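You operate a simulated robot arm through the tools that you are given. There is no shell and no other tool. Be economical: measure what you need, move in short steps, check, and stop when the job is done.

Carry out the task below with a simulated two-armed robot. There is one attempt and no reset: what you move stays moved.

## Task
Copy the log to the memory stick that the monitor names.
Fine: stick into the port, COPY, wait for COPIED, EJECT, then back to its pocket in the rack. Set down upright: what you pick out.

The check looks at the end state, three seconds after you hand in, the way a careful person would. Anything else that was tipped, shoved, dropped, spilled or broken makes it a failure.

## Robot
Two 7-joint arms with fingered hands on one trunk, on a base that drives. Base frame: it is fixed to the floor where the robot stands at the start and does not move with it; the origin is under the middle of the robot, x ahead of it, y to its left, z up. Lengths are in m, angles in degrees, forces in N, time in s.
The left shoulder is at the start at [0.072, 0.154, 1.134], the right one opposite. With the tool pointing down near the work surface each hand reaches from about 0.42 to 0.88 m from the robot's upright axis, wherever it stands, measured 20 degrees to its own side. Places, roughly: bench breaker [2.7, 0.5, 1.2]; clear key [2, -2.4, 1]; cold breaker [2.6, 0.5, 1.2]; computer [2.1, -2.4, 0.9]; disc key of the computer [2, -2.4, 0.9]; eject key [2, -2.6, 1]; heat breaker [2.5, 0.5, 1.2]; hood breaker [2.4, 0.5, 1.2]; key four [2, -2.4, 1]; key one [2, -2.2, 1]; key three [2, -2.3, 1]; key two [2, -2.3, 1]; main switch [2.7, 0.5, 1.2]; mouth of the stick port [1.9, -2.5, 0.9]; mute key of unit one [1.9, -0.5, 1]; mute key of unit two [1.9, -1.5, 1]. Payload 4 kg a hand.
Tool frame (each hand has its own): the origin (TCP) lies between the finger pads and is the grasp point; the fingertips stand 0.03 m ahead of it; z points along the fingers, y is the line along which they close. Largest opening 0.104 m; the body of the gripper starts 0.035 m behind the TCP. The gripper is a hand of 3 fingers: y runs from the thumb to the fingers, the wrist lies at [-0.015, -0.104, -0.178] in the tool frame, and closing takes about 1.5 s.
Orientation is told as [roll, pitch, yaw] about the base's x, y, z axes, in that order, counted from this pose: with the fingers straight down and the wrist toward the robot, the tool's x, y and z point along [0, 1, 0], [1, 0, 0] and [0, 0, -1] of the base frame.

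## Interface
- The arms move only by the tool drive_tool. It takes "left_rows", "right_rows" or both (then of equal length, played together; a hand with none holds still); each is a list of rows, each a list of 7 numbers: the shift along the tool's x, y, z in units of 30 mm (1.0 is 30 mm), then the turn, a rotation vector about the tool's x, y, z in units of 6 degrees (1.0 is 6 degrees), then the finger opening in m, from 0 to 0.104. In form: [[tx, ty, tz, rx, ry, rz, grip], ...]. A call has 1 to 20 rows; each row shifts and turns the commanded pose from where the row before left it, along the tool's axes as they then stand. A call with a number of a shift or a turn outside -1 to 1 is refused whole. Each row takes 0.2 s and may step no farther than 0.05 m and 8.6 degrees from the row before; otherwise, or with a gripper value out of range, the whole call is refused. Where a pose cannot be reached the arm comes as near as it can. A force on the tool above 50 N (or 10 N above the force at the start of the call, whichever is more), or a blocked arm, ends the call early, and 0.2 s more pass. Each finger travels about 0.153 m/s and halts on what it meets, pressing with about 29 N; the grip force reading is that of the motor and also rises with nothing between the fingers. The clock runs only during rows and for 0.2 s after the last one: add rows that do not move to give the fingers time. The reply holds the time, the measured pose of the TCP, the force on the tool along the base axes, the opening and the grip force, in the units named above and with some noise, with the torque about the TCP (base axes, N m) and any sound that the robot's microphone picked up.
- Cameras (640 x 400 px; columns grow to the right, rows downward): "scene" is now at [0.1381, -0.0338, 1.3714]; the picture's right is [-0.35, -0.94, -0.00], its down [-0.47, 0.18, -0.86] and it looks along [0.81, -0.31, -0.50] (base axes); focal length 290 px, centre (320, 200). "left" rides on the left gripper at [-0.064, -0.094, -0.117] in its tool frame; the picture's right is [-0.72, -0.33, 0.61], its down [0.64, -0.65, 0.40] and it looks along [0.27, 0.68, 0.68] (tool axes); focal length 238 px, centre (320, 200). "right" rides on the right gripper at [0.064, -0.094, -0.117] in its tool frame; the picture's right is [-0.72, 0.33, -0.61], its down [-0.64, -0.65, 0.40] and it looks along [-0.27, 0.68, 0.68] (tool axes); focal length 238 px, centre (320, 200). There is no depth. A picture from a camera that has moved, and an enlarged one, comes with that camera's place and axes in the base frame and with its lens.
- grab_frame(camera): a new picture of that camera. It takes no simulated time.
- raise_lower(by): slides the trunk up (or, below 0, down) by that many m; the arms and the scene camera ride with it, the base frame stays. It gives what a move gives, with no picture.
- steer(legs): drives the robot by 1 to 6 legs, each [ahead, left, turn to the left] in m, m and degrees, along the robot's own axes; the way and the turn of a leg run together, so that a leg with both is an arc; at most 1.5 m and 180 degrees a leg. The arms and the cameras ride along, it lands a little off, and it stops where it bumps. It gives what a move gives.
- grasp_type(shape, hand): the hand has 3 fingers and takes this shape, open, in about a second: jaw (thumb against the fingers, like two jaws); tri (thumb and two fingers); tip (a fingertip pinch); poke (one finger out to press); point (the index stretched); flat (the hand flat); cup (the hand cupped); fist (a fist). The gripper value then closes the fingers along that shape, each until it touches; the sizes above hold for jaw. It gives what a move gives, with no picture.
- aim_head(pan, tilt): turns the head with the scene camera to pan (to the left, within 86 degrees either way) and tilt (down, from -29 to 69), counted from straight ahead of the robot. It gives what a move gives.
- zoom(camera, box): a new picture of the part [left, top, right, bottom] of that camera's present view, enlarged. It takes no simulated time.
- finish_job(): hands the job in; it is judged then, once.

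Go step by step. Nothing tells you exact positions but the pictures and the camera data: compare them with the known pose of the tool, close in by small moves and look again before you grip or let go. The budget is 120 turns and 108 pictures, counting those below and the enlarged ones. Unless the task says otherwise, let go and move clear before handing in, and close with one line.

The tools are called after "Call:" by a JSON object that holds its "name" and its "arguments". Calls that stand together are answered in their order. drive_tool: Moves the arms, as the interface text tells. Its arguments: {"type":"object","properties":{"left_rows":{"type":"array","items":{"type":"array","items":{"type":"number"}}},"right_rows":{"type":"array","items":{"type":"array","items":{"type":"number"}}}},"required":[]} The other tools are called the same way: raise_lower (by) slides the trunk up or down; grasp_type (shape, hand) gives the hand a shape; steer (legs) drives the base; aim_head (pan, tilt) turns the head that bears the scene camera; grab_frame (camera) takes a picture; zoom (camera, box) takes an enlarged picture of a part of a camera's view; finish_job () hands the job in.

At the start:

```text
time_s: 0.0
left_position: [0.5068, 0.0607, 1.2344]
left_tcp_rot: [-0.1, 0.1, 0.0]
left_wrist_force: [-0.4, 0.7, 0.4]
left_ft_torque: [-0.02, -0.01, 0.0]
left_finger_gap: 0.1036
left_grip_force: 0.1
left_shape: jaw
right_position: [0.3858, -0.3343, 1.1972]
right_tcp_rot: [0.0, 0.0, -0.1]
right_wrist_force: [0.2, -0.3, 0.3]
right_ft_torque: [-0.03, -0.03, -0.01]
right_finger_gap: 0.1036
right_grip_force: 0.0
right_shape: jaw
trunk travel left (down, up): [-0.55, 0.39]
robot x, y, heading: [-0.0017, 0.0012, -0.1]
head pan, tilt: [-20.7, 30.1]
```

scene: 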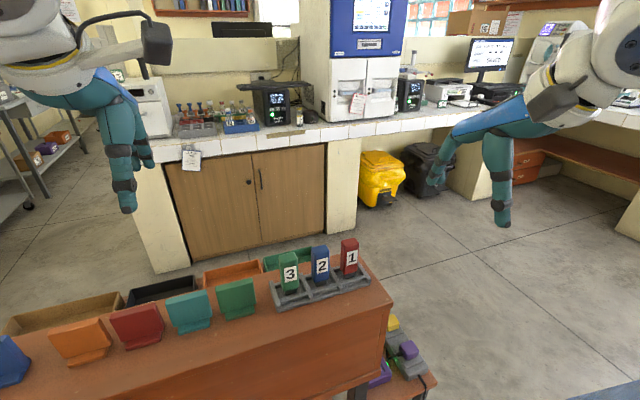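
right: 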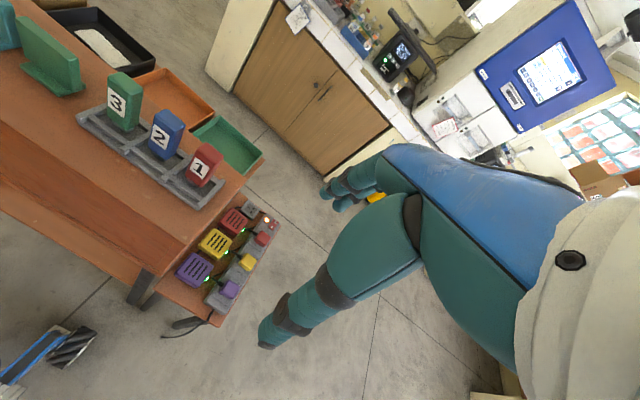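
left: 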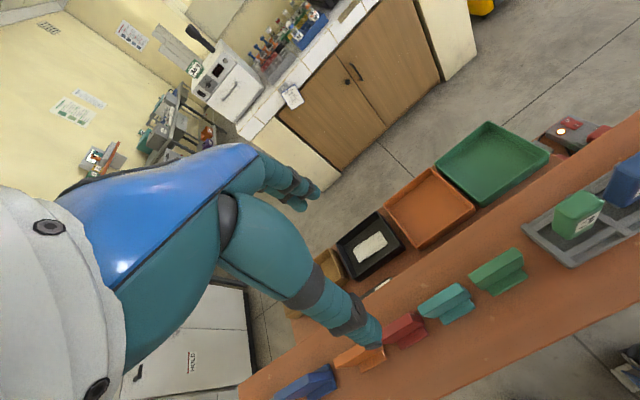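

I see a rack with sticks 3 (green), 2 (blue), 1 (red) on the near bench and a monitor at the far right by the computer. I will read the monitor first and look closely at the rack.

Call:
{"name": "zoom", "arguments": {"camera": "scene", "box": [400, 20, 580, 132]}}

Call:
{"name": "zoom", "arguments": {"camera": "scene", "box": [240, 220, 400, 320]}}

```text
3.56 times, centred on (490, 76) of scene
camera zoom: at [0.1381, -0.0338, 1.3714], right [-0.35, -0.94, 0.0], down [-0.47, 0.18, -0.86], along [0.81, -0.31, -0.5], focal length 1032 px, centre (-284, 641)
```

zoom: 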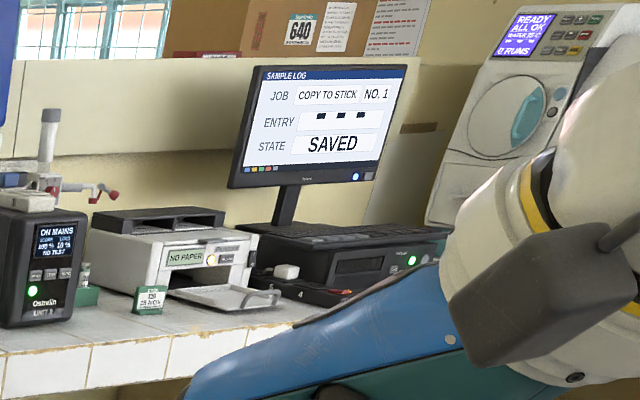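

```text
4.00 times, centred on (320, 270) of scene
camera zoom: at [0.1381, -0.0338, 1.3714], right [-0.35, -0.94, 0.0], down [-0.47, 0.18, -0.86], along [0.81, -0.31, -0.5], focal length 1161 px, centre (320, -80)
```

zoom: 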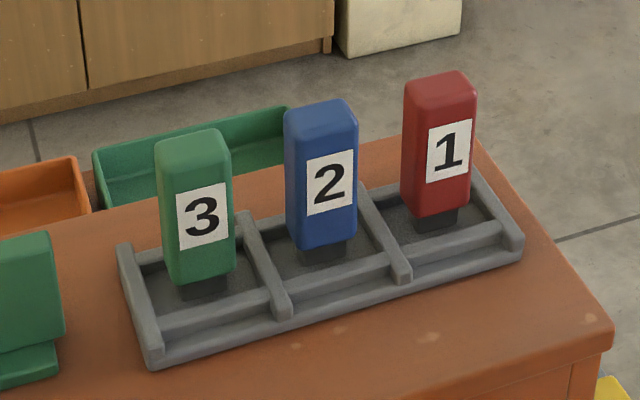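

The monitor names stick no. 1 (red), which I place at about [0.485, -0.222], standing from z 0.98 to 1.07. Before gripping I want to know which way the port faces, so I take a closer look at the computer.

Call:
{"name": "aim_head", "arguments": {"pan": -48, "tilt": 12}}

Call:
{"name": "grab_frame", "arguments": {"camera": "scene"}}

Call:
{"name": "zoom", "arguments": {"camera": "right", "box": [70, 60, 270, 220]}}

```text
time_s: 0.9
left_position: [0.5065, 0.0611, 1.2355]
left_tcp_rot: [0.0, 0.0, 0.0]
left_wrist_force: [-0.1, 0.5, 1.3]
left_ft_torque: [-0.02, -0.02, -0.06]
left_finger_gap: 0.1034
left_grip_force: 0.0
left_shape: jaw
right_position: [0.3838, -0.3357, 1.1975]
right_tcp_rot: [-0.1, 0.0, 0.1]
right_wrist_force: [-0.2, 0.5, 0.6]
right_ft_torque: [0.0, -0.03, 0.03]
right_finger_gap: 0.1037
right_grip_force: 0.1
right_shape: jaw
trunk travel left (down, up): [-0.55, 0.39]
robot x, y, heading: [-0.0009, 0.0008, 0.1]
head pan, tilt: [-48.0, 12.0]
```

```text
102 pictures are left
camera scene: at [0.116, -0.071, 1.4006], right [-0.74, -0.67, 0.0], down [-0.14, 0.16, -0.98], along [0.65, -0.73, -0.21], focal length 290 px, centre (320, 200)
```

scene: 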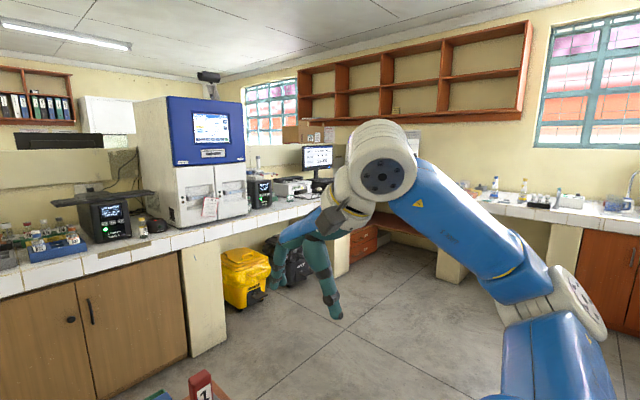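

```text
2.50 times, centred on (170, 140) of right
camera zoom: at [0.2901, -0.2707, 1.316], right [0.33, -0.72, 0.61], down [-0.65, -0.64, -0.4], along [0.68, -0.27, -0.68], focal length 596 px, centre (695, 350)
```

zoom: 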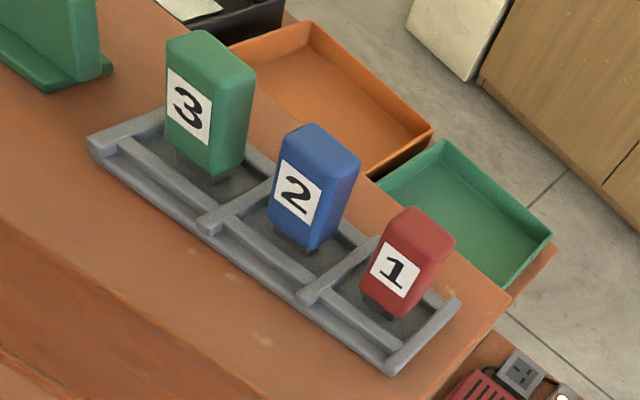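

The arm blocks the view of the port, and I need to know its direction before choosing a grasp. I check the floor on the right, then drive around the island to take a look.

Call:
{"name": "raise_lower", "arguments": {"by": 0.1}}

Call:
{"name": "aim_head", "arguments": {"pan": -80, "tilt": 40}}

Call:
{"name": "grab_frame", "arguments": {"camera": "scene"}}

```text
time_s: 2.2
left_position: [0.5057, 0.0613, 1.3348]
left_tcp_rot: [-0.1, -0.1, 0.0]
left_wrist_force: [0.4, -0.2, 0.2]
left_ft_torque: [0.03, -0.01, 0.01]
left_finger_gap: 0.1036
left_grip_force: 0.1
left_shape: jaw
right_position: [0.3844, -0.3349, 1.2984]
right_tcp_rot: [0.0, 0.0, 0.0]
right_wrist_force: [-0.8, -0.9, 0.5]
right_ft_torque: [0.02, -0.03, 0.01]
right_finger_gap: 0.1037
right_grip_force: 0.0
right_shape: jaw
trunk travel left (down, up): [-0.65, 0.29]
robot x, y, heading: [0.0006, -0.0004, 0.1]
head pan, tilt: [-48.0, 12.0]
```

```text
time_s: 3.2
left_position: [0.5053, 0.0604, 1.3348]
left_tcp_rot: [0.0, -0.1, 0.1]
left_wrist_force: [-0.5, 0.0, -0.4]
left_ft_torque: [-0.02, -0.01, -0.01]
left_finger_gap: 0.1034
left_grip_force: 0.2
left_shape: jaw
right_position: [0.3841, -0.3346, 1.2986]
right_tcp_rot: [-0.1, -0.1, 0.0]
right_wrist_force: [0.8, 0.4, -0.3]
right_ft_torque: [0.02, -0.02, 0.0]
right_finger_gap: 0.1039
right_grip_force: 0.1
right_shape: jaw
trunk travel left (down, up): [-0.65, 0.29]
robot x, y, heading: [0.0017, -0.0003, -0.0]
head pan, tilt: [-80.0, 40.0]
```

```text
100 pictures are left
camera scene: at [0.0685, -0.0857, 1.4564], right [-0.98, -0.17, 0.0], down [-0.11, 0.63, -0.77], along [0.13, -0.75, -0.64], focal length 290 px, centre (320, 200)
```

scene: 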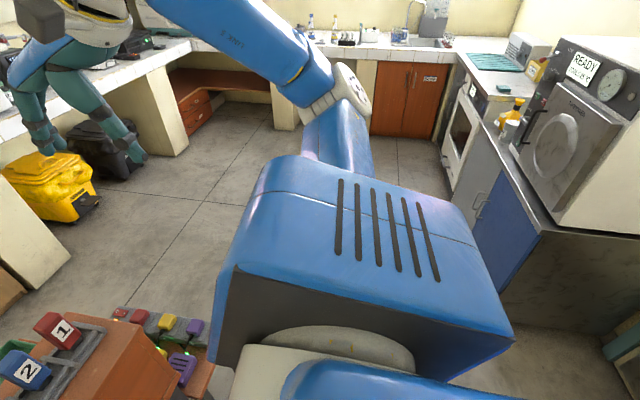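

The floor to the right is free. I drive sideways past the island and then ahead toward the computer.

Call:
{"name": "steer", "arguments": {"legs": [[0, -1.2, 0], [0, -1.1, 0], [1.0, 0, 0]]}}

Call:
{"name": "aim_head", "arguments": {"pan": -5, "tilt": 30}}

Call:
{"name": "grab_frame", "arguments": {"camera": "scene"}}

```text
time_s: 19.2
left_position: [1.4698, -2.2359, 1.3364]
left_tcp_rot: [0.0, 0.0, 0.1]
left_wrist_force: [-0.4, 0.4, -1.0]
left_ft_torque: [-0.01, 0.01, -0.01]
left_finger_gap: 0.1034
left_grip_force: 0.1
left_shape: jaw
right_position: [1.3493, -2.6304, 1.2974]
right_tcp_rot: [0.0, -0.2, 0.0]
right_wrist_force: [0.3, 0.7, 0.4]
right_ft_torque: [-0.03, 0.01, 0.02]
right_finger_gap: 0.1035
right_grip_force: 0.0
right_shape: jaw
trunk travel left (down, up): [-0.65, 0.29]
robot x, y, heading: [0.9659, -2.2927, 0.3]
head pan, tilt: [-80.0, 40.0]
```

```text
time_s: 20.7
left_position: [1.4705, -2.2337, 1.3352]
left_tcp_rot: [0.0, 0.0, 0.0]
left_wrist_force: [-0.2, 0.2, 0.4]
left_ft_torque: [0.01, 0.02, 0.02]
left_finger_gap: 0.1035
left_grip_force: 0.0
left_shape: jaw
right_position: [1.3485, -2.6295, 1.2975]
right_tcp_rot: [0.0, 0.0, 0.1]
right_wrist_force: [0.0, 0.2, 0.4]
right_ft_torque: [0.01, -0.01, 0.05]
right_finger_gap: 0.1036
right_grip_force: 0.1
right_shape: jaw
trunk travel left (down, up): [-0.65, 0.29]
robot x, y, heading: [0.9633, -2.2975, 0.2]
head pan, tilt: [-5.0, 30.0]
```

```text
99 pictures are left
camera scene: at [1.1096, -2.3055, 1.4716], right [-0.09, -1.0, 0.0], down [-0.5, 0.04, -0.86], along [0.86, -0.07, -0.5], focal length 290 px, centre (320, 200)
```

scene: 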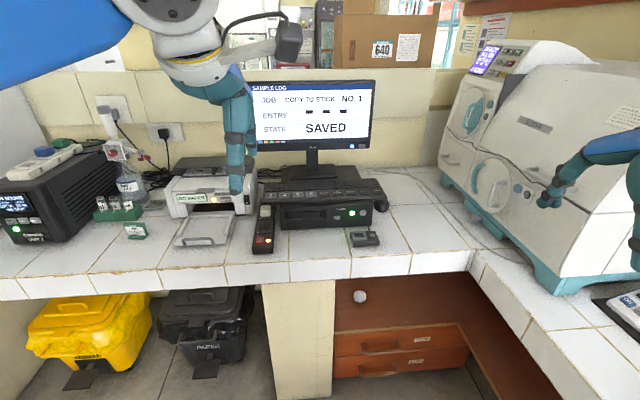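

Call:
{"name": "zoom", "arguments": {"camera": "scene", "box": [230, 160, 410, 270]}}

Call:
{"name": "zoom", "arguments": {"camera": "scene", "box": [330, 210, 400, 255]}}

Call:
{"name": "grab_frame", "arguments": {"camera": "left"}}

Call:
{"name": "grab_frame", "arguments": {"camera": "right"}}

```text
3.56 times, centred on (320, 215) of scene
camera zoom: at [1.1096, -2.3055, 1.4716], right [-0.09, -1.0, 0.0], down [-0.5, 0.04, -0.86], along [0.86, -0.07, -0.5], focal length 1032 px, centre (320, 147)
```

zoom: 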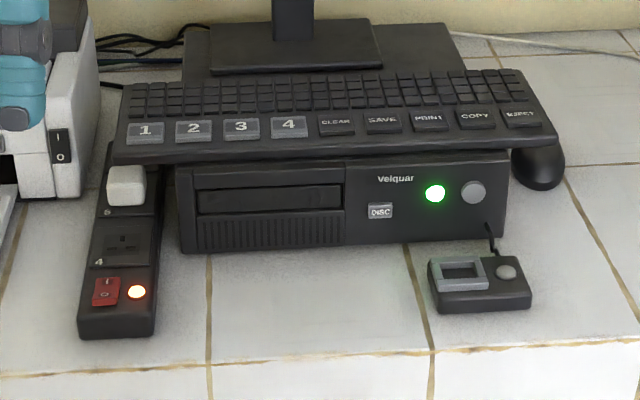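

```text
8.89 times, centred on (365, 232) of scene
camera zoom: at [1.1096, -2.3055, 1.4716], right [-0.09, -1.0, 0.0], down [-0.5, 0.04, -0.86], along [0.86, -0.07, -0.5], focal length 2579 px, centre (-80, -89)
```

zoom: 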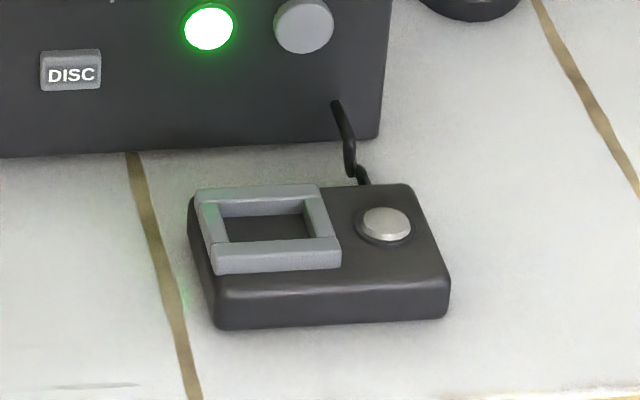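

```text
96 pictures are left
camera left: at [1.3749, -2.2983, 1.4528], right [-0.32, -0.72, -0.61], down [-0.65, 0.64, -0.4], along [0.68, 0.27, -0.68], focal length 238 px, centre (320, 200)
```

left: 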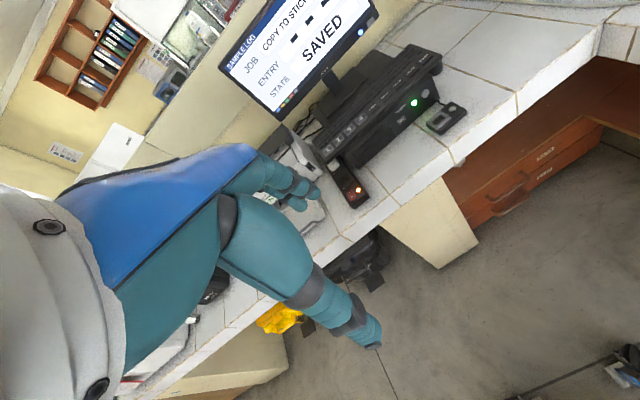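

```text
95 pictures are left
camera right: at [1.2552, -2.566, 1.4162], right [0.33, -0.72, 0.61], down [-0.65, -0.64, -0.4], along [0.68, -0.27, -0.68], focal length 238 px, centre (320, 200)
```

right: 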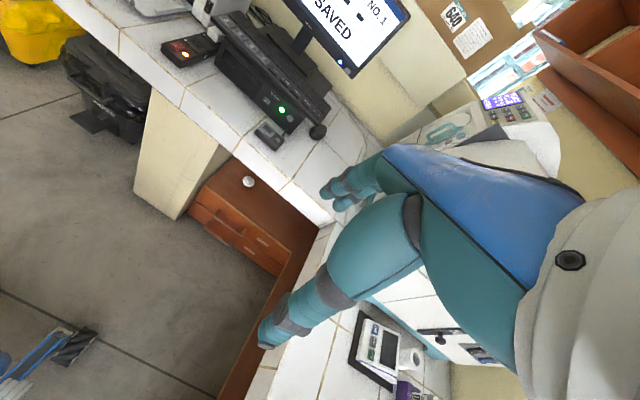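

The port is a small upward-facing dock lying in front of the computer, so the stick can stay upright the whole way; COPY and EJECT are on the keyboard on top. I triangulate the port with the right camera.

Call:
{"name": "zoom", "arguments": {"camera": "right", "box": [200, 80, 330, 161]}}

Call:
{"name": "zoom", "arguments": {"camera": "left", "box": [310, 50, 480, 156]}}

```text
4.92 times, centred on (265, 120) of right
camera zoom: at [1.2552, -2.566, 1.4162], right [0.33, -0.72, 0.61], down [-0.65, -0.64, -0.4], along [0.68, -0.27, -0.68], focal length 1173 px, centre (591, 591)
```

zoom: 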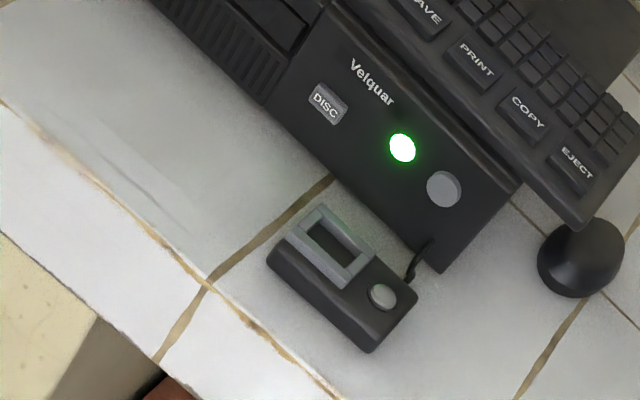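

```text
3.76 times, centred on (395, 103) of left
camera zoom: at [1.3749, -2.2983, 1.4528], right [-0.32, -0.72, -0.61], down [-0.65, 0.64, -0.4], along [0.68, 0.27, -0.68], focal length 897 px, centre (38, 565)
```

zoom: 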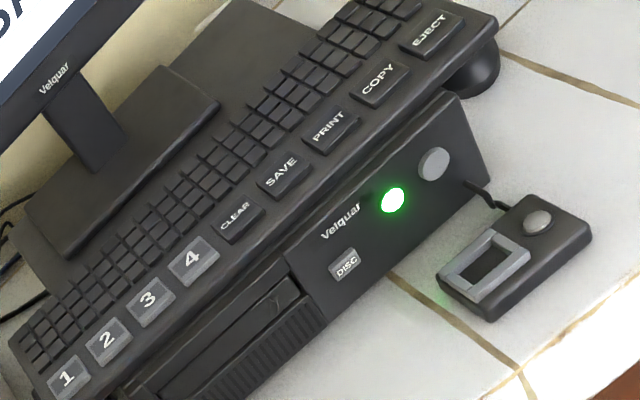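

The port mouth is at about [1.885, -2.507, 0.875], COPY at [2.011, -2.542, 0.967] and EJECT at [2.010, -2.589, 0.968]. Now I go back to the rack for stick 1.

Call:
{"name": "steer", "arguments": {"legs": [[-0.96, 0, 0], [0, 1.2, 0], [0, 1.09, 0]]}}

Call:
{"name": "aim_head", "arguments": {"pan": -22, "tilt": 45}}

Call:
{"name": "zoom", "arguments": {"camera": "scene", "box": [210, 120, 450, 270]}}

Call:
{"name": "zoom", "arguments": {"camera": "right", "box": [70, 60, 310, 210]}}

```text
time_s: 36.6
left_position: [0.4773, 0.0748, 1.3355]
left_tcp_rot: [0.0, 0.0, 0.9]
left_wrist_force: [-0.4, -0.2, -1.0]
left_ft_torque: [-0.03, -0.02, 0.0]
left_finger_gap: 0.1038
left_grip_force: 0.0
left_shape: jaw
right_position: [0.3631, -0.3219, 1.2979]
right_tcp_rot: [0.2, 0.0, 0.9]
right_wrist_force: [1.1, -0.7, 0.3]
right_ft_torque: [0.0, 0.03, -0.02]
right_finger_gap: 0.1037
right_grip_force: 0.1
right_shape: jaw
trunk travel left (down, up): [-0.65, 0.29]
robot x, y, heading: [-0.0233, 0.009, 1.0]
head pan, tilt: [-5.0, 30.0]
```

```text
time_s: 37.4
left_position: [0.4767, 0.0755, 1.337]
left_tcp_rot: [0.2, -0.1, 0.8]
left_wrist_force: [0.0, -0.5, -0.2]
left_ft_torque: [0.02, 0.04, -0.01]
left_finger_gap: 0.1036
left_grip_force: 0.1
left_shape: jaw
right_position: [0.3616, -0.3203, 1.2971]
right_tcp_rot: [0.1, -0.1, 0.9]
right_wrist_force: [0.5, -0.7, 0.3]
right_ft_torque: [0.02, 0.04, 0.0]
right_finger_gap: 0.1034
right_grip_force: 0.1
right_shape: jaw
trunk travel left (down, up): [-0.65, 0.29]
robot x, y, heading: [-0.0256, 0.0127, 0.9]
head pan, tilt: [-22.0, 45.0]
```

```text
2.67 times, centred on (330, 195) of scene
camera zoom: at [0.1044, -0.0223, 1.449], right [-0.36, -0.93, 0.0], down [-0.66, 0.26, -0.71], along [0.66, -0.25, -0.71], focal length 774 px, centre (293, 213)
```

zoom: 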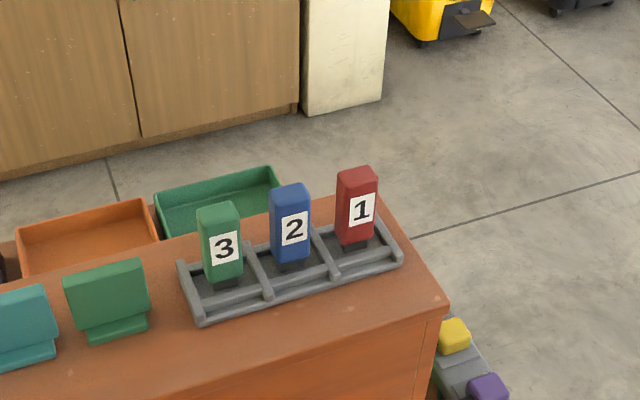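

```text
2.67 times, centred on (190, 135) of right
camera zoom: at [0.2667, -0.2582, 1.4163], right [0.34, -0.72, 0.61], down [-0.64, -0.65, -0.41], along [0.69, -0.26, -0.68], focal length 636 px, centre (667, 373)
```

zoom: 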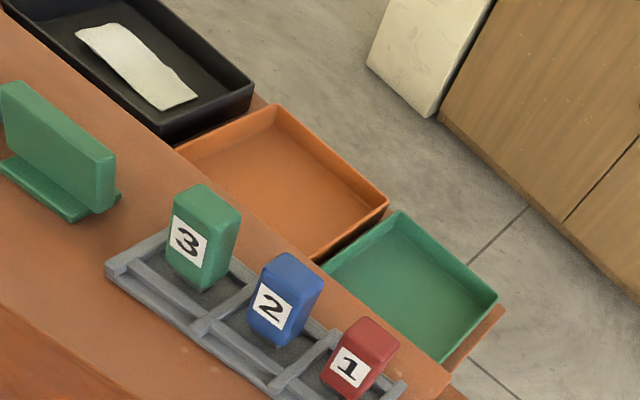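

Stick 1's top centre comes out at [0.479, -0.217, 1.068]. I move the right hand above it and then look.

Call:
{"name": "drive_tool", "arguments": {"right_rows": [[0.86, 0.98, 0, 0, 0, 0.15, 0.104], [0.86, 0.98, 0, 0, 0, 0, 0.104], [0.86, 0.98, 0, 0, 0, 0, 0.104], [0.86, 0.98, 0, 0, 0, 0, 0.104], [0, 0, 1, 0, 0, 0, 0.104], [0, 0, 1, 0, 0, 0, 0.104], [0, 0, 1, 0, 0, 0, 0.104], [0, 0, 1, 0, 0, 0, 0.104], [0, 0, 0.8, 0, 0, 0, 0.104], [0, 0, 0, 0, 0, 0, 0.104]]}}

Call:
{"name": "grab_frame", "arguments": {"camera": "right"}}

Call:
{"name": "grab_frame", "arguments": {"camera": "scene"}}

```text
time_s: 39.6
left_position: [0.4769, 0.0784, 1.3357]
left_tcp_rot: [0.0, -0.1, 0.9]
left_wrist_force: [-0.6, -0.7, 0.1]
left_ft_torque: [0.01, -0.02, -0.01]
left_finger_gap: 0.1035
left_grip_force: 0.1
left_shape: jaw
right_position: [0.4789, -0.2149, 1.1532]
right_tcp_rot: [0.0, -0.1, 0.0]
right_wrist_force: [0.4, 1.1, 0.4]
right_ft_torque: [0.01, 0.0, 0.02]
right_finger_gap: 0.1036
right_grip_force: 0.0
right_shape: jaw
trunk travel left (down, up): [-0.65, 0.29]
robot x, y, heading: [-0.027, 0.0074, 0.9]
head pan, tilt: [-22.0, 45.0]
```

```text
90 pictures are left
camera right: at [0.3846, -0.1513, 1.2711], right [0.33, -0.72, 0.61], down [-0.65, -0.64, -0.41], along [0.68, -0.27, -0.68], focal length 238 px, centre (320, 200)
```

right: 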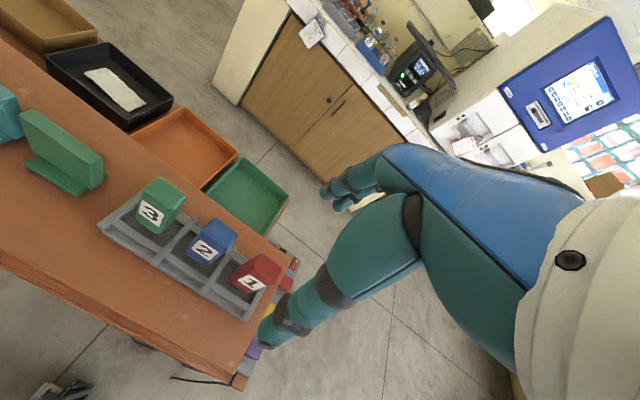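

```text
89 pictures are left
camera scene: at [0.1045, -0.0198, 1.449], right [-0.36, -0.93, 0.0], down [-0.66, 0.26, -0.71], along [0.66, -0.25, -0.71], focal length 290 px, centre (320, 200)
```

scene: 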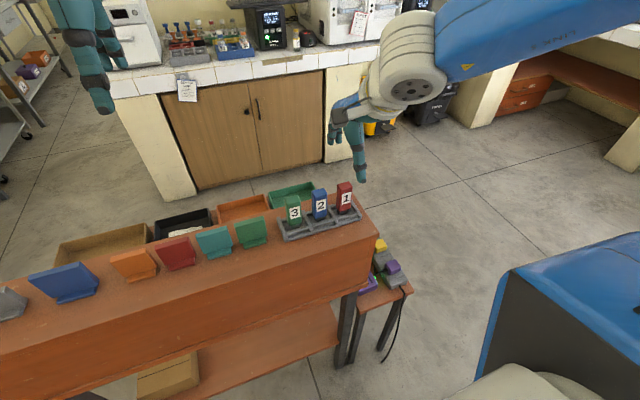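

The hand is roughly above stick 1. I zoom in with both cameras to refine the offset before going down.

Call:
{"name": "zoom", "arguments": {"camera": "right", "box": [180, 200, 340, 300]}}

Call:
{"name": "zoom", "arguments": {"camera": "scene", "box": [270, 130, 430, 250]}}

```text
4.00 times, centred on (260, 250) of right
camera zoom: at [0.3846, -0.1513, 1.2711], right [0.33, -0.72, 0.61], down [-0.65, -0.64, -0.41], along [0.68, -0.27, -0.68], focal length 953 px, centre (560, 0)
```

zoom: 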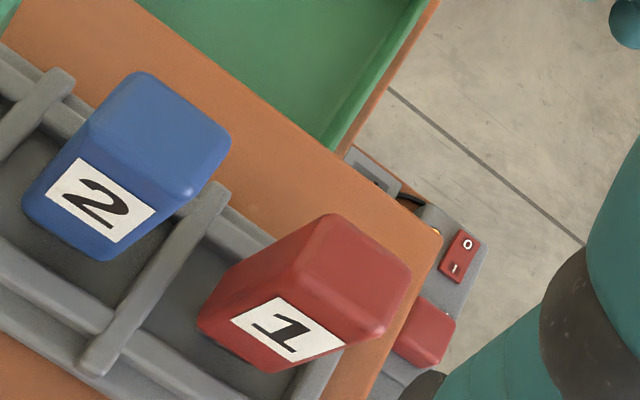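

```text
3.33 times, centred on (350, 190) of scene
camera zoom: at [0.1045, -0.0198, 1.449], right [-0.36, -0.93, 0.0], down [-0.66, 0.26, -0.71], along [0.66, -0.25, -0.71], focal length 967 px, centre (220, 233)
```

zoom: 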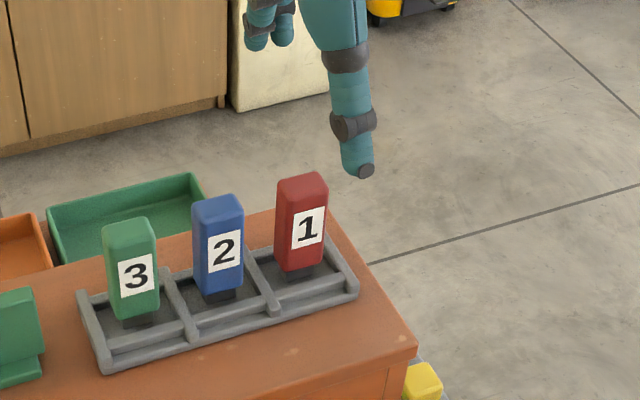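

Offset is about 1 mm, so I descend to TCP z ≈ 1.047 with the hand open and check.

Call:
{"name": "drive_tool", "arguments": {"right_rows": [[-0.04, -0.03, 0.9, 0, 0, 0, 0.104], [0, 0, 0.9, 0, 0, 0, 0.104], [0, 0, 0.9, 0, 0, 0, 0.104], [0, 0, 0.8, 0, 0, 0, 0.104], [0, 0, 0, 0, 0, 0, 0.104]]}}

Call:
{"name": "zoom", "arguments": {"camera": "right", "box": [180, 120, 440, 360]}}

Call:
{"name": "zoom", "arguments": {"camera": "scene", "box": [270, 130, 430, 250]}}

```text
time_s: 40.8
left_position: [0.4767, 0.0793, 1.3359]
left_tcp_rot: [0.0, 0.0, 1.0]
left_wrist_force: [0.2, 0.4, 0.1]
left_ft_torque: [-0.01, 0.04, 0.02]
left_finger_gap: 0.1037
left_grip_force: 0.0
left_shape: jaw
right_position: [0.4802, -0.2154, 1.049]
right_tcp_rot: [-0.1, 0.0, 0.0]
right_wrist_force: [0.8, 0.2, -0.2]
right_ft_torque: [-0.01, 0.0, 0.01]
right_finger_gap: 0.1038
right_grip_force: 0.1
right_shape: jaw
trunk travel left (down, up): [-0.65, 0.29]
robot x, y, heading: [-0.0289, 0.011, 1.1]
head pan, tilt: [-22.0, 45.0]
```

```text
1.67 times, centred on (310, 240) of right
camera zoom: at [0.3856, -0.1515, 1.1666], right [0.32, -0.72, 0.61], down [-0.65, -0.64, -0.41], along [0.69, -0.27, -0.68], focal length 397 px, centre (337, 133)
```

zoom: 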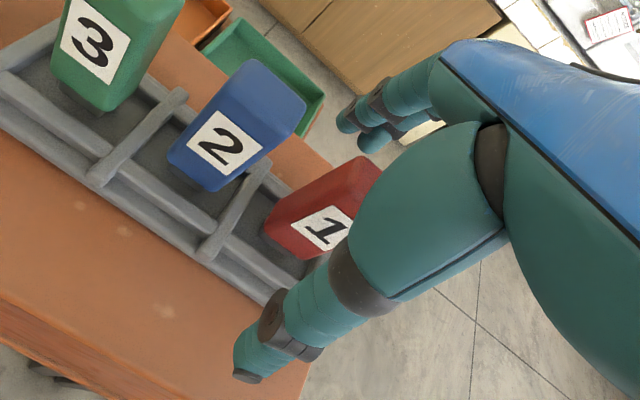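

```text
3.33 times, centred on (350, 190) of scene
camera zoom: at [0.1047, -0.0198, 1.449], right [-0.36, -0.93, 0.0], down [-0.66, 0.26, -0.71], along [0.66, -0.25, -0.71], focal length 967 px, centre (220, 233)
```

zoom: 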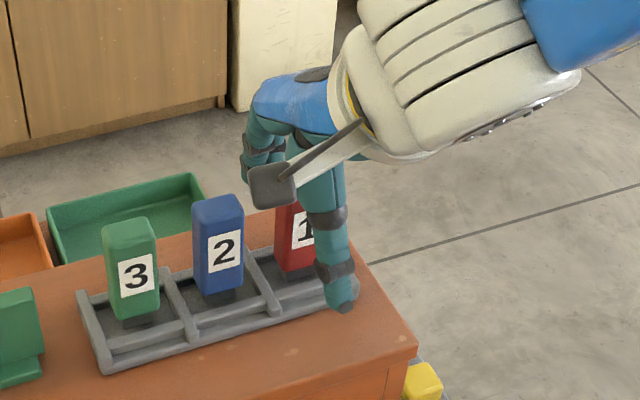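

Alignment looks right, with the thumb on the near side and the fingers on the far side. I nudge by 1–2 mm and close.

Call:
{"name": "drive_tool", "arguments": {"right_rows": [[-0.01, -0.05, 0.05, 0, 0, 0, 0.08], [0, 0, 0, 0, 0, 0, 0.05], [0, 0, 0, 0, 0, 0, 0.035], [0, 0, 0, 0, 0, 0, 0.025], [0, 0, 0, 0, 0, 0, 0.015], [0, 0, 0, 0, 0, 0, 0.01], [0, 0, 0, 0, 0, 0, 0.01], [0, 0, 0, 0, 0, 0, 0.01]]}}

Call:
{"name": "zoom", "arguments": {"camera": "right", "box": [180, 120, 440, 360]}}

```text
time_s: 42.6
left_position: [0.4769, 0.0784, 1.3364]
left_tcp_rot: [0.0, -0.1, 0.9]
left_wrist_force: [0.3, 1.0, -0.9]
left_ft_torque: [-0.01, 0.01, 0.03]
left_finger_gap: 0.1037
left_grip_force: 0.0
left_shape: jaw
right_position: [0.4781, -0.2153, 1.0467]
right_tcp_rot: [0.0, -0.1, 0.1]
right_wrist_force: [1.0, -0.3, 0.5]
right_ft_torque: [-0.03, -0.02, 0.01]
right_finger_gap: 0.0145
right_grip_force: 29.4
right_shape: jaw
trunk travel left (down, up): [-0.65, 0.29]
robot x, y, heading: [-0.024, 0.0088, 1.0]
head pan, tilt: [-22.0, 45.0]
```

```text
1.67 times, centred on (310, 240) of right
camera zoom: at [0.384, -0.1516, 1.1654], right [0.33, -0.72, 0.61], down [-0.65, -0.64, -0.41], along [0.68, -0.27, -0.68], focal length 397 px, centre (337, 133)
```

zoom: 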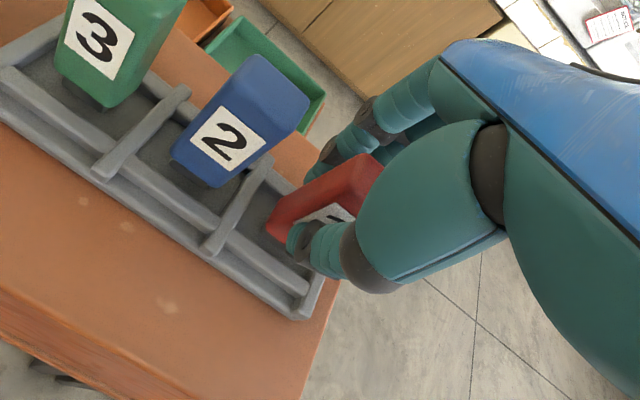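

The grip reads 29 N at a 14.5 mm gap, and the hand is on the stick (seated TCP: [0.478, -0.2153, 1.0467]). I lift straight up.

Call:
{"name": "drive_tool", "arguments": {"right_rows": [[0, 0, -0.3, 0, 0, 0, 0.01], [0, 0, -0.5, 0, 0, 0, 0.01], [0, 0, -0.8, 0, 0, 0, 0.01], [0, 0, -0.8, 0, 0, 0, 0.01], [0, 0, -0.8, 0, 0, 0, 0.01], [0, 0, -0.8, 0, 0, 0, 0.01], [0, 0, -0.8, 0, 0, 0, 0.01], [0, 0, -0.8, 0, 0, 0, 0.01], [0, 0, -0.8, 0, 0, 0, 0.01]]}}

Call:
{"name": "zoom", "arguments": {"camera": "right", "box": [180, 120, 440, 360]}}

Call:
{"name": "zoom", "arguments": {"camera": "scene", "box": [270, 90, 470, 250]}}

```text
time_s: 44.6
left_position: [0.4758, 0.0788, 1.3371]
left_tcp_rot: [0.0, -0.1, 0.9]
left_wrist_force: [-0.9, 1.0, 0.1]
left_ft_torque: [0.01, 0.0, 0.04]
left_finger_gap: 0.1034
left_grip_force: 0.1
left_shape: jaw
right_position: [0.4749, -0.216, 1.2399]
right_tcp_rot: [-0.1, 0.0, 0.1]
right_wrist_force: [1.3, 0.5, -0.9]
right_ft_torque: [0.0, -0.03, 0.0]
right_finger_gap: 0.0145
right_grip_force: 29.5
right_shape: jaw
trunk travel left (down, up): [-0.65, 0.29]
robot x, y, heading: [-0.0271, 0.0098, 1.2]
head pan, tilt: [-22.0, 45.0]
```

```text
1.67 times, centred on (310, 240) of right
camera zoom: at [0.3814, -0.1512, 1.3581], right [0.33, -0.72, 0.61], down [-0.65, -0.64, -0.41], along [0.69, -0.27, -0.68], focal length 397 px, centre (337, 133)
```

zoom: 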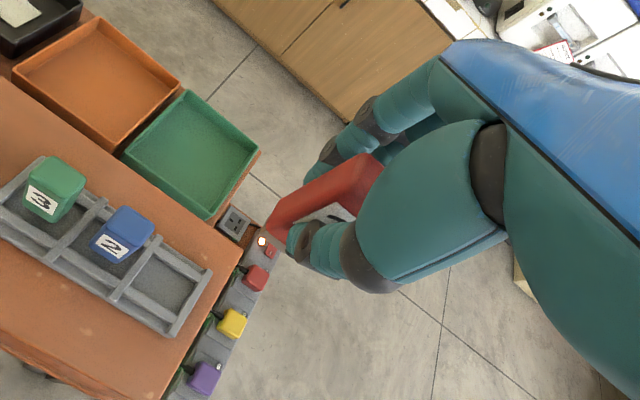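

```text
2.50 times, centred on (370, 170) of scene
camera zoom: at [0.104, -0.0197, 1.449], right [-0.36, -0.93, 0.0], down [-0.66, 0.26, -0.71], along [0.66, -0.25, -0.71], focal length 725 px, centre (195, 275)
```

zoom: 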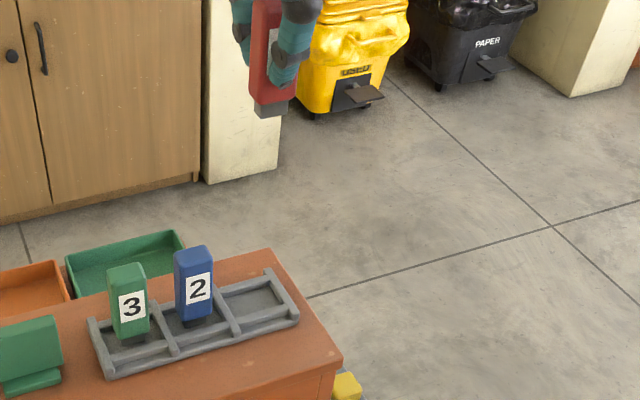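

Stick 1 is held upright and the others are undisturbed. I take a look at the empty pocket for later use, and then drive back to the computer.

Call:
{"name": "zoom", "arguments": {"camera": "scene", "box": [330, 180, 410, 240]}}

Call:
{"name": "steer", "arguments": {"legs": [[0, -1.2, -1], [0, -1.1, 0], [1.0, 0, 0]]}}

Call:
{"name": "aim_head", "arguments": {"pan": -15, "tilt": 35}}

Call:
{"name": "grab_frame", "arguments": {"camera": "scene"}}

```text
6.67 times, centred on (370, 210) of scene
camera zoom: at [0.104, -0.0197, 1.449], right [-0.36, -0.93, 0.0], down [-0.66, 0.26, -0.71], along [0.66, -0.25, -0.71], focal length 1934 px, centre (-13, 133)
```

zoom: 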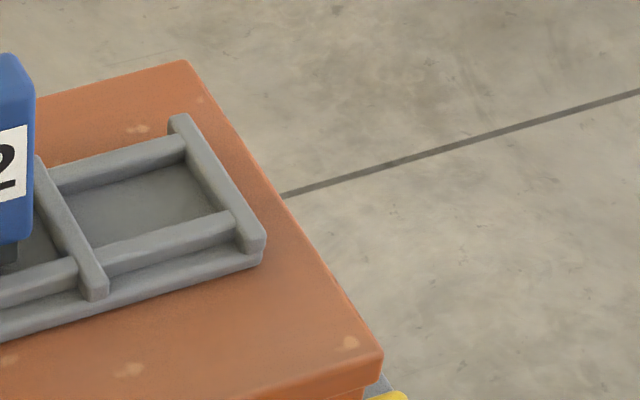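

```text
time_s: 60.6
left_position: [1.4582, -2.2388, 1.3365]
left_tcp_rot: [0.0, -0.2, -1.1]
left_wrist_force: [-0.6, 0.1, -0.7]
left_ft_torque: [-0.01, 0.0, 0.01]
left_finger_gap: 0.1036
left_grip_force: 0.2
left_shape: jaw
right_position: [1.4497, -2.5339, 1.2398]
right_tcp_rot: [0.0, -0.2, -1.9]
right_wrist_force: [-0.5, -0.7, 0.4]
right_ft_torque: [-0.01, -0.02, -0.01]
right_finger_gap: 0.0146
right_grip_force: 29.4
right_shape: jaw
trunk travel left (down, up): [-0.65, 0.29]
robot x, y, heading: [0.9591, -2.296, -0.8]
head pan, tilt: [-22.0, 45.0]
```

```text
time_s: 61.4
left_position: [1.4589, -2.2401, 1.3376]
left_tcp_rot: [-0.1, -0.2, -1.1]
left_wrist_force: [-0.2, 0.4, -0.3]
left_ft_torque: [0.04, 0.0, -0.01]
left_finger_gap: 0.1033
left_grip_force: 0.1
left_shape: jaw
right_position: [1.4491, -2.5339, 1.2411]
right_tcp_rot: [0.0, -0.2, -1.9]
right_wrist_force: [0.4, 0.1, -1.0]
right_ft_torque: [-0.01, -0.01, 0.02]
right_finger_gap: 0.0145
right_grip_force: 28.7
right_shape: jaw
trunk travel left (down, up): [-0.65, 0.29]
robot x, y, heading: [0.9562, -2.2918, -1.2]
head pan, tilt: [-15.0, 35.0]
```

```text
80 pictures are left
camera scene: at [1.0953, -2.3182, 1.4637], right [-0.28, -0.96, 0.0], down [-0.55, 0.16, -0.82], along [0.79, -0.23, -0.58], focal length 290 px, centre (320, 200)
```

scene: 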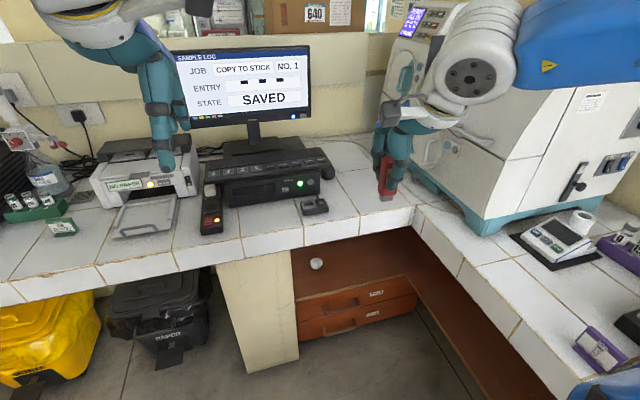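

The stick is in hand at the computer, and the monitor still says NO. 1. I move closer so the port and keys are within right-hand reach.

Call:
{"name": "steer", "arguments": {"legs": [[0.31, 0.03, 1.2]]}}

Call:
{"name": "aim_head", "arguments": {"pan": -15, "tilt": 40}}

Call:
{"name": "grab_frame", "arguments": {"camera": "scene"}}

Call:
{"name": "grab_frame", "arguments": {"camera": "right"}}

```text
time_s: 63.5
left_position: [1.7679, -2.2059, 1.3377]
left_tcp_rot: [0.0, -0.3, 0.0]
left_wrist_force: [0.0, -0.2, 0.1]
left_ft_torque: [0.07, 0.02, 0.01]
left_finger_gap: 0.1038
left_grip_force: 0.0
left_shape: jaw
right_position: [1.7643, -2.5001, 1.2411]
right_tcp_rot: [0.2, -0.3, -1.0]
right_wrist_force: [-0.6, -0.1, 0.4]
right_ft_torque: [0.0, 0.03, -0.01]
right_finger_gap: 0.0144
right_grip_force: 29.1
right_shape: jaw
trunk travel left (down, up): [-0.65, 0.29]
robot x, y, heading: [1.2689, -2.2625, -0.2]
head pan, tilt: [-15.0, 35.0]
```

```text
time_s: 64.1
left_position: [1.7696, -2.2035, 1.3381]
left_tcp_rot: [-0.1, -0.3, 0.0]
left_wrist_force: [0.1, -0.1, -0.3]
left_ft_torque: [0.02, 0.01, 0.01]
left_finger_gap: 0.1038
left_grip_force: 0.0
left_shape: jaw
right_position: [1.7643, -2.4984, 1.2407]
right_tcp_rot: [0.0, -0.3, -0.9]
right_wrist_force: [0.4, 0.2, 0.5]
right_ft_torque: [0.03, 0.01, -0.04]
right_finger_gap: 0.0145
right_grip_force: 28.7
right_shape: jaw
trunk travel left (down, up): [-0.65, 0.29]
robot x, y, heading: [1.2693, -2.2642, 0.0]
head pan, tilt: [-15.0, 40.0]
```

```text
79 pictures are left
camera scene: at [1.4049, -2.2881, 1.4564], right [-0.26, -0.97, 0.0], down [-0.62, 0.17, -0.77], along [0.74, -0.2, -0.64], focal length 290 px, centre (320, 200)
```

scene: 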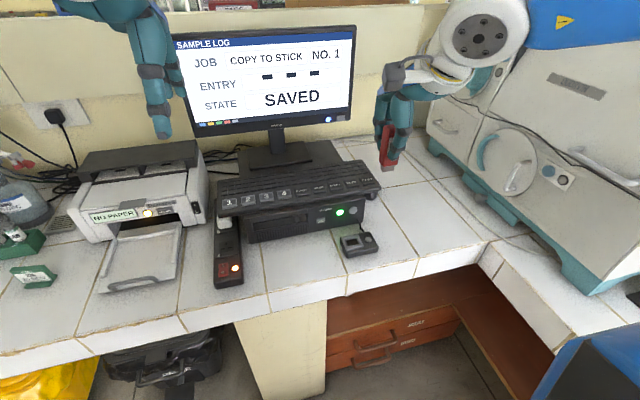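

```text
78 pictures are left
camera right: at [1.6711, -2.4325, 1.3589], right [0.31, -0.72, 0.61], down [-0.66, -0.63, -0.41], along [0.68, -0.28, -0.68], focal length 238 px, centre (320, 200)
```

right: 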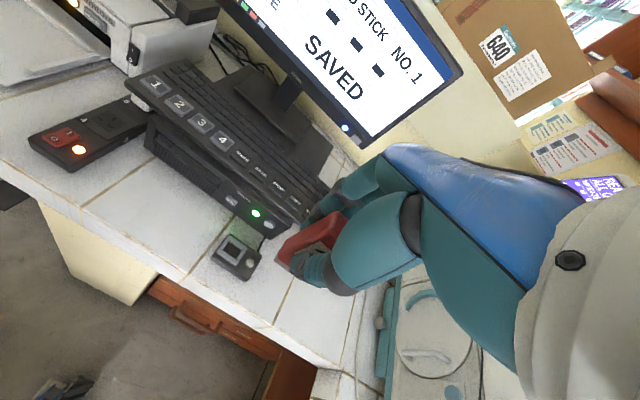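

The port is in view of both cameras, so I zoom in to refine its position.

Call:
{"name": "zoom", "arguments": {"camera": "scene", "box": [320, 215, 400, 265]}}

Call:
{"name": "zoom", "arguments": {"camera": "right", "box": [180, 210, 308, 290]}}

```text
8.00 times, centred on (360, 240) of scene
camera zoom: at [1.4049, -2.2881, 1.4564], right [-0.26, -0.97, 0.0], down [-0.62, 0.17, -0.77], along [0.74, -0.2, -0.64], focal length 2321 px, centre (0, -120)
```

zoom: 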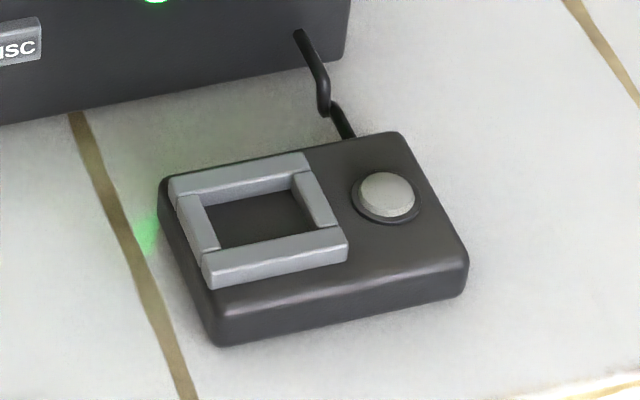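

```text
5.00 times, centred on (244, 250) of right
camera zoom: at [1.6711, -2.4325, 1.3589], right [0.31, -0.72, 0.61], down [-0.66, -0.63, -0.41], along [0.68, -0.28, -0.68], focal length 1192 px, centre (700, -50)
```

zoom: 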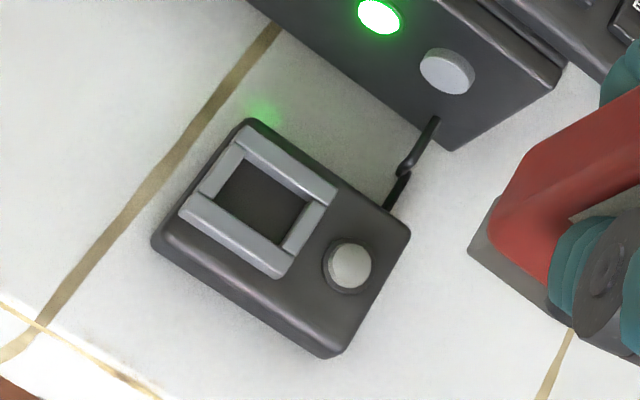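

The port centre is about [1.877, -2.503, 0.885] and it is aligned with the base axes. I bring the stick over it, with the plug still about 100 mm above, and look.

Call:
{"name": "drive_tool", "arguments": {"right_rows": [[-0.04, 0.95, 0, 0.05, 0, -0.15, 0.01], [-0.04, 0.95, 0, 0, 0, 0, 0.01], [-0.04, 0.95, 0, 0, 0, 0, 0.01], [-0.04, 0.95, 0, 0, 0, 0, 0.01], [0, 0, 1, 0, 0, 0, 0.01], [0, 0, 1, 0, 0, 0, 0.01], [0, 0, 1, 0, 0, 0, 0.01], [0, 0, 1, 0, 0, 0, 0.01], [0, 0, 1, 0, 0, 0, 0.01], [0, 0, 1, 0, 0, 0, 0.01], [0, 0, 0, 0, 0, 0, 0.01]]}}

Call:
{"name": "zoom", "arguments": {"camera": "right", "box": [180, 180, 372, 300]}}

Call:
{"name": "zoom", "arguments": {"camera": "scene", "box": [300, 150, 428, 270]}}

```text
time_s: 66.5
left_position: [1.7697, -2.2039, 1.3388]
left_tcp_rot: [-0.2, -0.3, 0.1]
left_wrist_force: [0.0, -0.3, -0.2]
left_ft_torque: [0.0, -0.02, 0.0]
left_finger_gap: 0.1038
left_grip_force: 0.0
left_shape: jaw
right_position: [1.8742, -2.5071, 1.0632]
right_tcp_rot: [0.1, 0.1, 0.0]
right_wrist_force: [-0.4, -0.8, -0.8]
right_ft_torque: [-0.04, 0.02, 0.03]
right_finger_gap: 0.0144
right_grip_force: 29.2
right_shape: jaw
right hand out of reach, approached as far as the arm can: row 10
trunk travel left (down, up): [-0.65, 0.29]
robot x, y, heading: [1.2688, -2.2659, 0.2]
head pan, tilt: [-15.0, 40.0]
```

```text
3.33 times, centred on (276, 240) of right
camera zoom: at [1.78, -2.4435, 1.1813], right [0.33, -0.72, 0.61], down [-0.65, -0.64, -0.41], along [0.68, -0.27, -0.68], focal length 794 px, centre (467, 67)
```

zoom: 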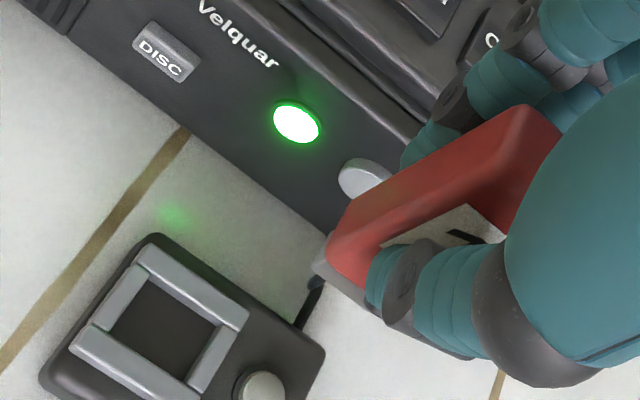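

```text
3.33 times, centred on (364, 210) of scene
camera zoom: at [1.4064, -2.2881, 1.4562], right [-0.26, -0.97, 0.0], down [-0.62, 0.17, -0.76], along [0.74, -0.2, -0.64], focal length 967 px, centre (173, 167)
```

zoom: 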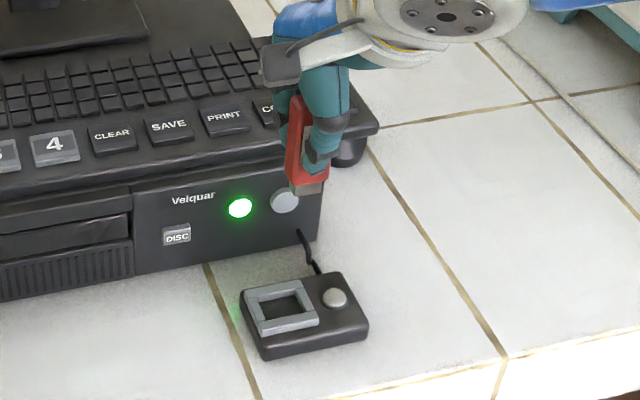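

The arm hit its low reach limit, so I lower the trunk instead. The stick hangs straight under the TCP (plug bottom ≈ 58 mm below), and the port refines to [1.877, -2.501, 0.885].

Call:
{"name": "raise_lower", "arguments": {"by": -0.08}}

Call:
{"name": "drive_tool", "arguments": {"right_rows": [[0.19, 0.1, 0, 0, 0, 0, 0.01], [0, 0, 0, 0, 0, 0, 0.01]]}}

Call:
{"name": "zoom", "arguments": {"camera": "right", "box": [220, 200, 348, 280]}}

Call:
{"name": "zoom", "arguments": {"camera": "scene", "box": [310, 150, 422, 255]}}

```text
time_s: 67.7
left_position: [1.7699, -2.2043, 1.2576]
left_tcp_rot: [-0.1, -0.3, -0.1]
left_wrist_force: [0.4, -0.5, -0.1]
left_ft_torque: [-0.04, 0.0, -0.03]
left_finger_gap: 0.1038
left_grip_force: 0.0
left_shape: jaw
right_position: [1.8745, -2.5072, 0.9837]
right_tcp_rot: [0.0, 0.1, -0.1]
right_wrist_force: [-0.3, 0.1, -0.4]
right_ft_torque: [0.0, 0.02, -0.04]
right_finger_gap: 0.0146
right_grip_force: 28.8
right_shape: jaw
trunk travel left (down, up): [-0.57, 0.37]
robot x, y, heading: [1.2692, -2.264, 0.1]
head pan, tilt: [-15.0, 40.0]
```

```text
time_s: 68.3
left_position: [1.7702, -2.2036, 1.2586]
left_tcp_rot: [-0.1, -0.3, 0.0]
left_wrist_force: [0.0, -0.7, -0.5]
left_ft_torque: [0.0, 0.02, 0.03]
left_finger_gap: 0.1035
left_grip_force: 0.1
left_shape: jaw
right_position: [1.8736, -2.5041, 0.9848]
right_tcp_rot: [0.1, 0.0, 0.0]
right_wrist_force: [-0.3, 0.0, -0.6]
right_ft_torque: [-0.01, -0.02, 0.02]
right_finger_gap: 0.0147
right_grip_force: 29.1
right_shape: jaw
right hand out of reach, approached as far as the arm can: row 1
trunk travel left (down, up): [-0.57, 0.37]
robot x, y, heading: [1.2699, -2.2653, 0.1]
head pan, tilt: [-15.0, 40.0]
```

```text
5.00 times, centred on (284, 240) of right
camera zoom: at [1.7795, -2.4404, 1.1034], right [0.33, -0.72, 0.61], down [-0.65, -0.64, -0.41], along [0.68, -0.27, -0.68], focal length 1192 px, centre (500, 0)
```

zoom: 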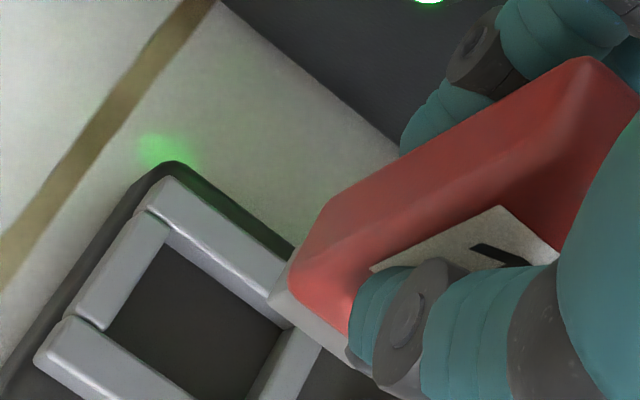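

```text
3.81 times, centred on (366, 202) of scene
camera zoom: at [1.4065, -2.288, 1.3762], right [-0.26, -0.97, 0.0], down [-0.62, 0.17, -0.76], along [0.74, -0.2, -0.64], focal length 1105 px, centre (145, 190)
```

zoom: 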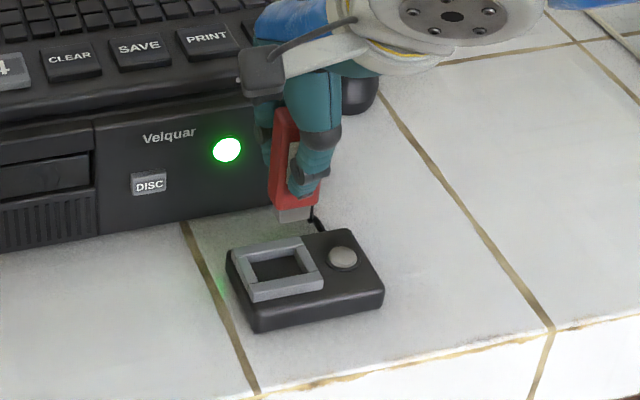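

The arm is at the edge of its range here by a few millimetres. I raise the hand relative to the trunk and lower the trunk by the same amount to get a better arm posture.

Call:
{"name": "drive_tool", "arguments": {"right_rows": [[0, 0, -0.9, 0, 0, 0, 0.01], [0, 0, -0.9, 0, 0, 0, 0.01], [0, 0, -0.9, 0, 0, 0, 0.01], [0, 0, -0.9, 0, 0, 0, 0.01]]}}

Call:
{"name": "raise_lower", "arguments": {"by": -0.1}}

Call:
{"name": "drive_tool", "arguments": {"right_rows": [[0.09, 0.12, 0, 0, 0, 0, 0.01], [0, 0, 0, 0, 0, 0, 0.01]]}}

```text
time_s: 69.3
left_position: [1.769, -2.2038, 1.258]
left_tcp_rot: [-0.1, -0.2, 0.0]
left_wrist_force: [0.6, 0.0, 0.0]
left_ft_torque: [0.0, 0.0, -0.02]
left_finger_gap: 0.1037
left_grip_force: 0.1
left_shape: jaw
right_position: [1.8715, -2.5041, 1.0949]
right_tcp_rot: [0.1, 0.1, 0.0]
right_wrist_force: [-0.5, 0.6, -0.1]
right_ft_torque: [0.03, -0.06, -0.02]
right_finger_gap: 0.0144
right_grip_force: 28.9
right_shape: jaw
trunk travel left (down, up): [-0.57, 0.37]
robot x, y, heading: [1.2688, -2.2634, 0.0]
head pan, tilt: [-15.0, 40.0]
```

```text
time_s: 70.6
left_position: [1.7704, -2.2037, 1.1575]
left_tcp_rot: [-0.2, -0.2, -0.1]
left_wrist_force: [0.3, 0.3, 0.3]
left_ft_torque: [-0.03, 0.0, -0.01]
left_finger_gap: 0.1036
left_grip_force: 0.0
left_shape: jaw
right_position: [1.8729, -2.5024, 0.9964]
right_tcp_rot: [0.1, 0.0, 0.1]
right_wrist_force: [-0.5, 0.4, -0.1]
right_ft_torque: [0.0, -0.02, 0.01]
right_finger_gap: 0.0144
right_grip_force: 28.9
right_shape: jaw
trunk travel left (down, up): [-0.47, 0.47]
robot x, y, heading: [1.2693, -2.2661, 0.2]
head pan, tilt: [-15.0, 40.0]
```

```text
time_s: 71.2
left_position: [1.7699, -2.2039, 1.1576]
left_tcp_rot: [-0.1, -0.2, 0.0]
left_wrist_force: [-0.5, -1.1, 1.3]
left_ft_torque: [0.0, 0.01, -0.02]
left_finger_gap: 0.1037
left_grip_force: 0.1
left_shape: jaw
right_position: [1.8755, -2.5002, 0.9947]
right_tcp_rot: [0.0, 0.0, 0.1]
right_wrist_force: [0.1, 0.2, -0.3]
right_ft_torque: [-0.01, 0.02, 0.02]
right_finger_gap: 0.0146
right_grip_force: 29.2
right_shape: jaw
trunk travel left (down, up): [-0.47, 0.47]
robot x, y, heading: [1.2689, -2.2625, 0.0]
head pan, tilt: [-15.0, 40.0]
```

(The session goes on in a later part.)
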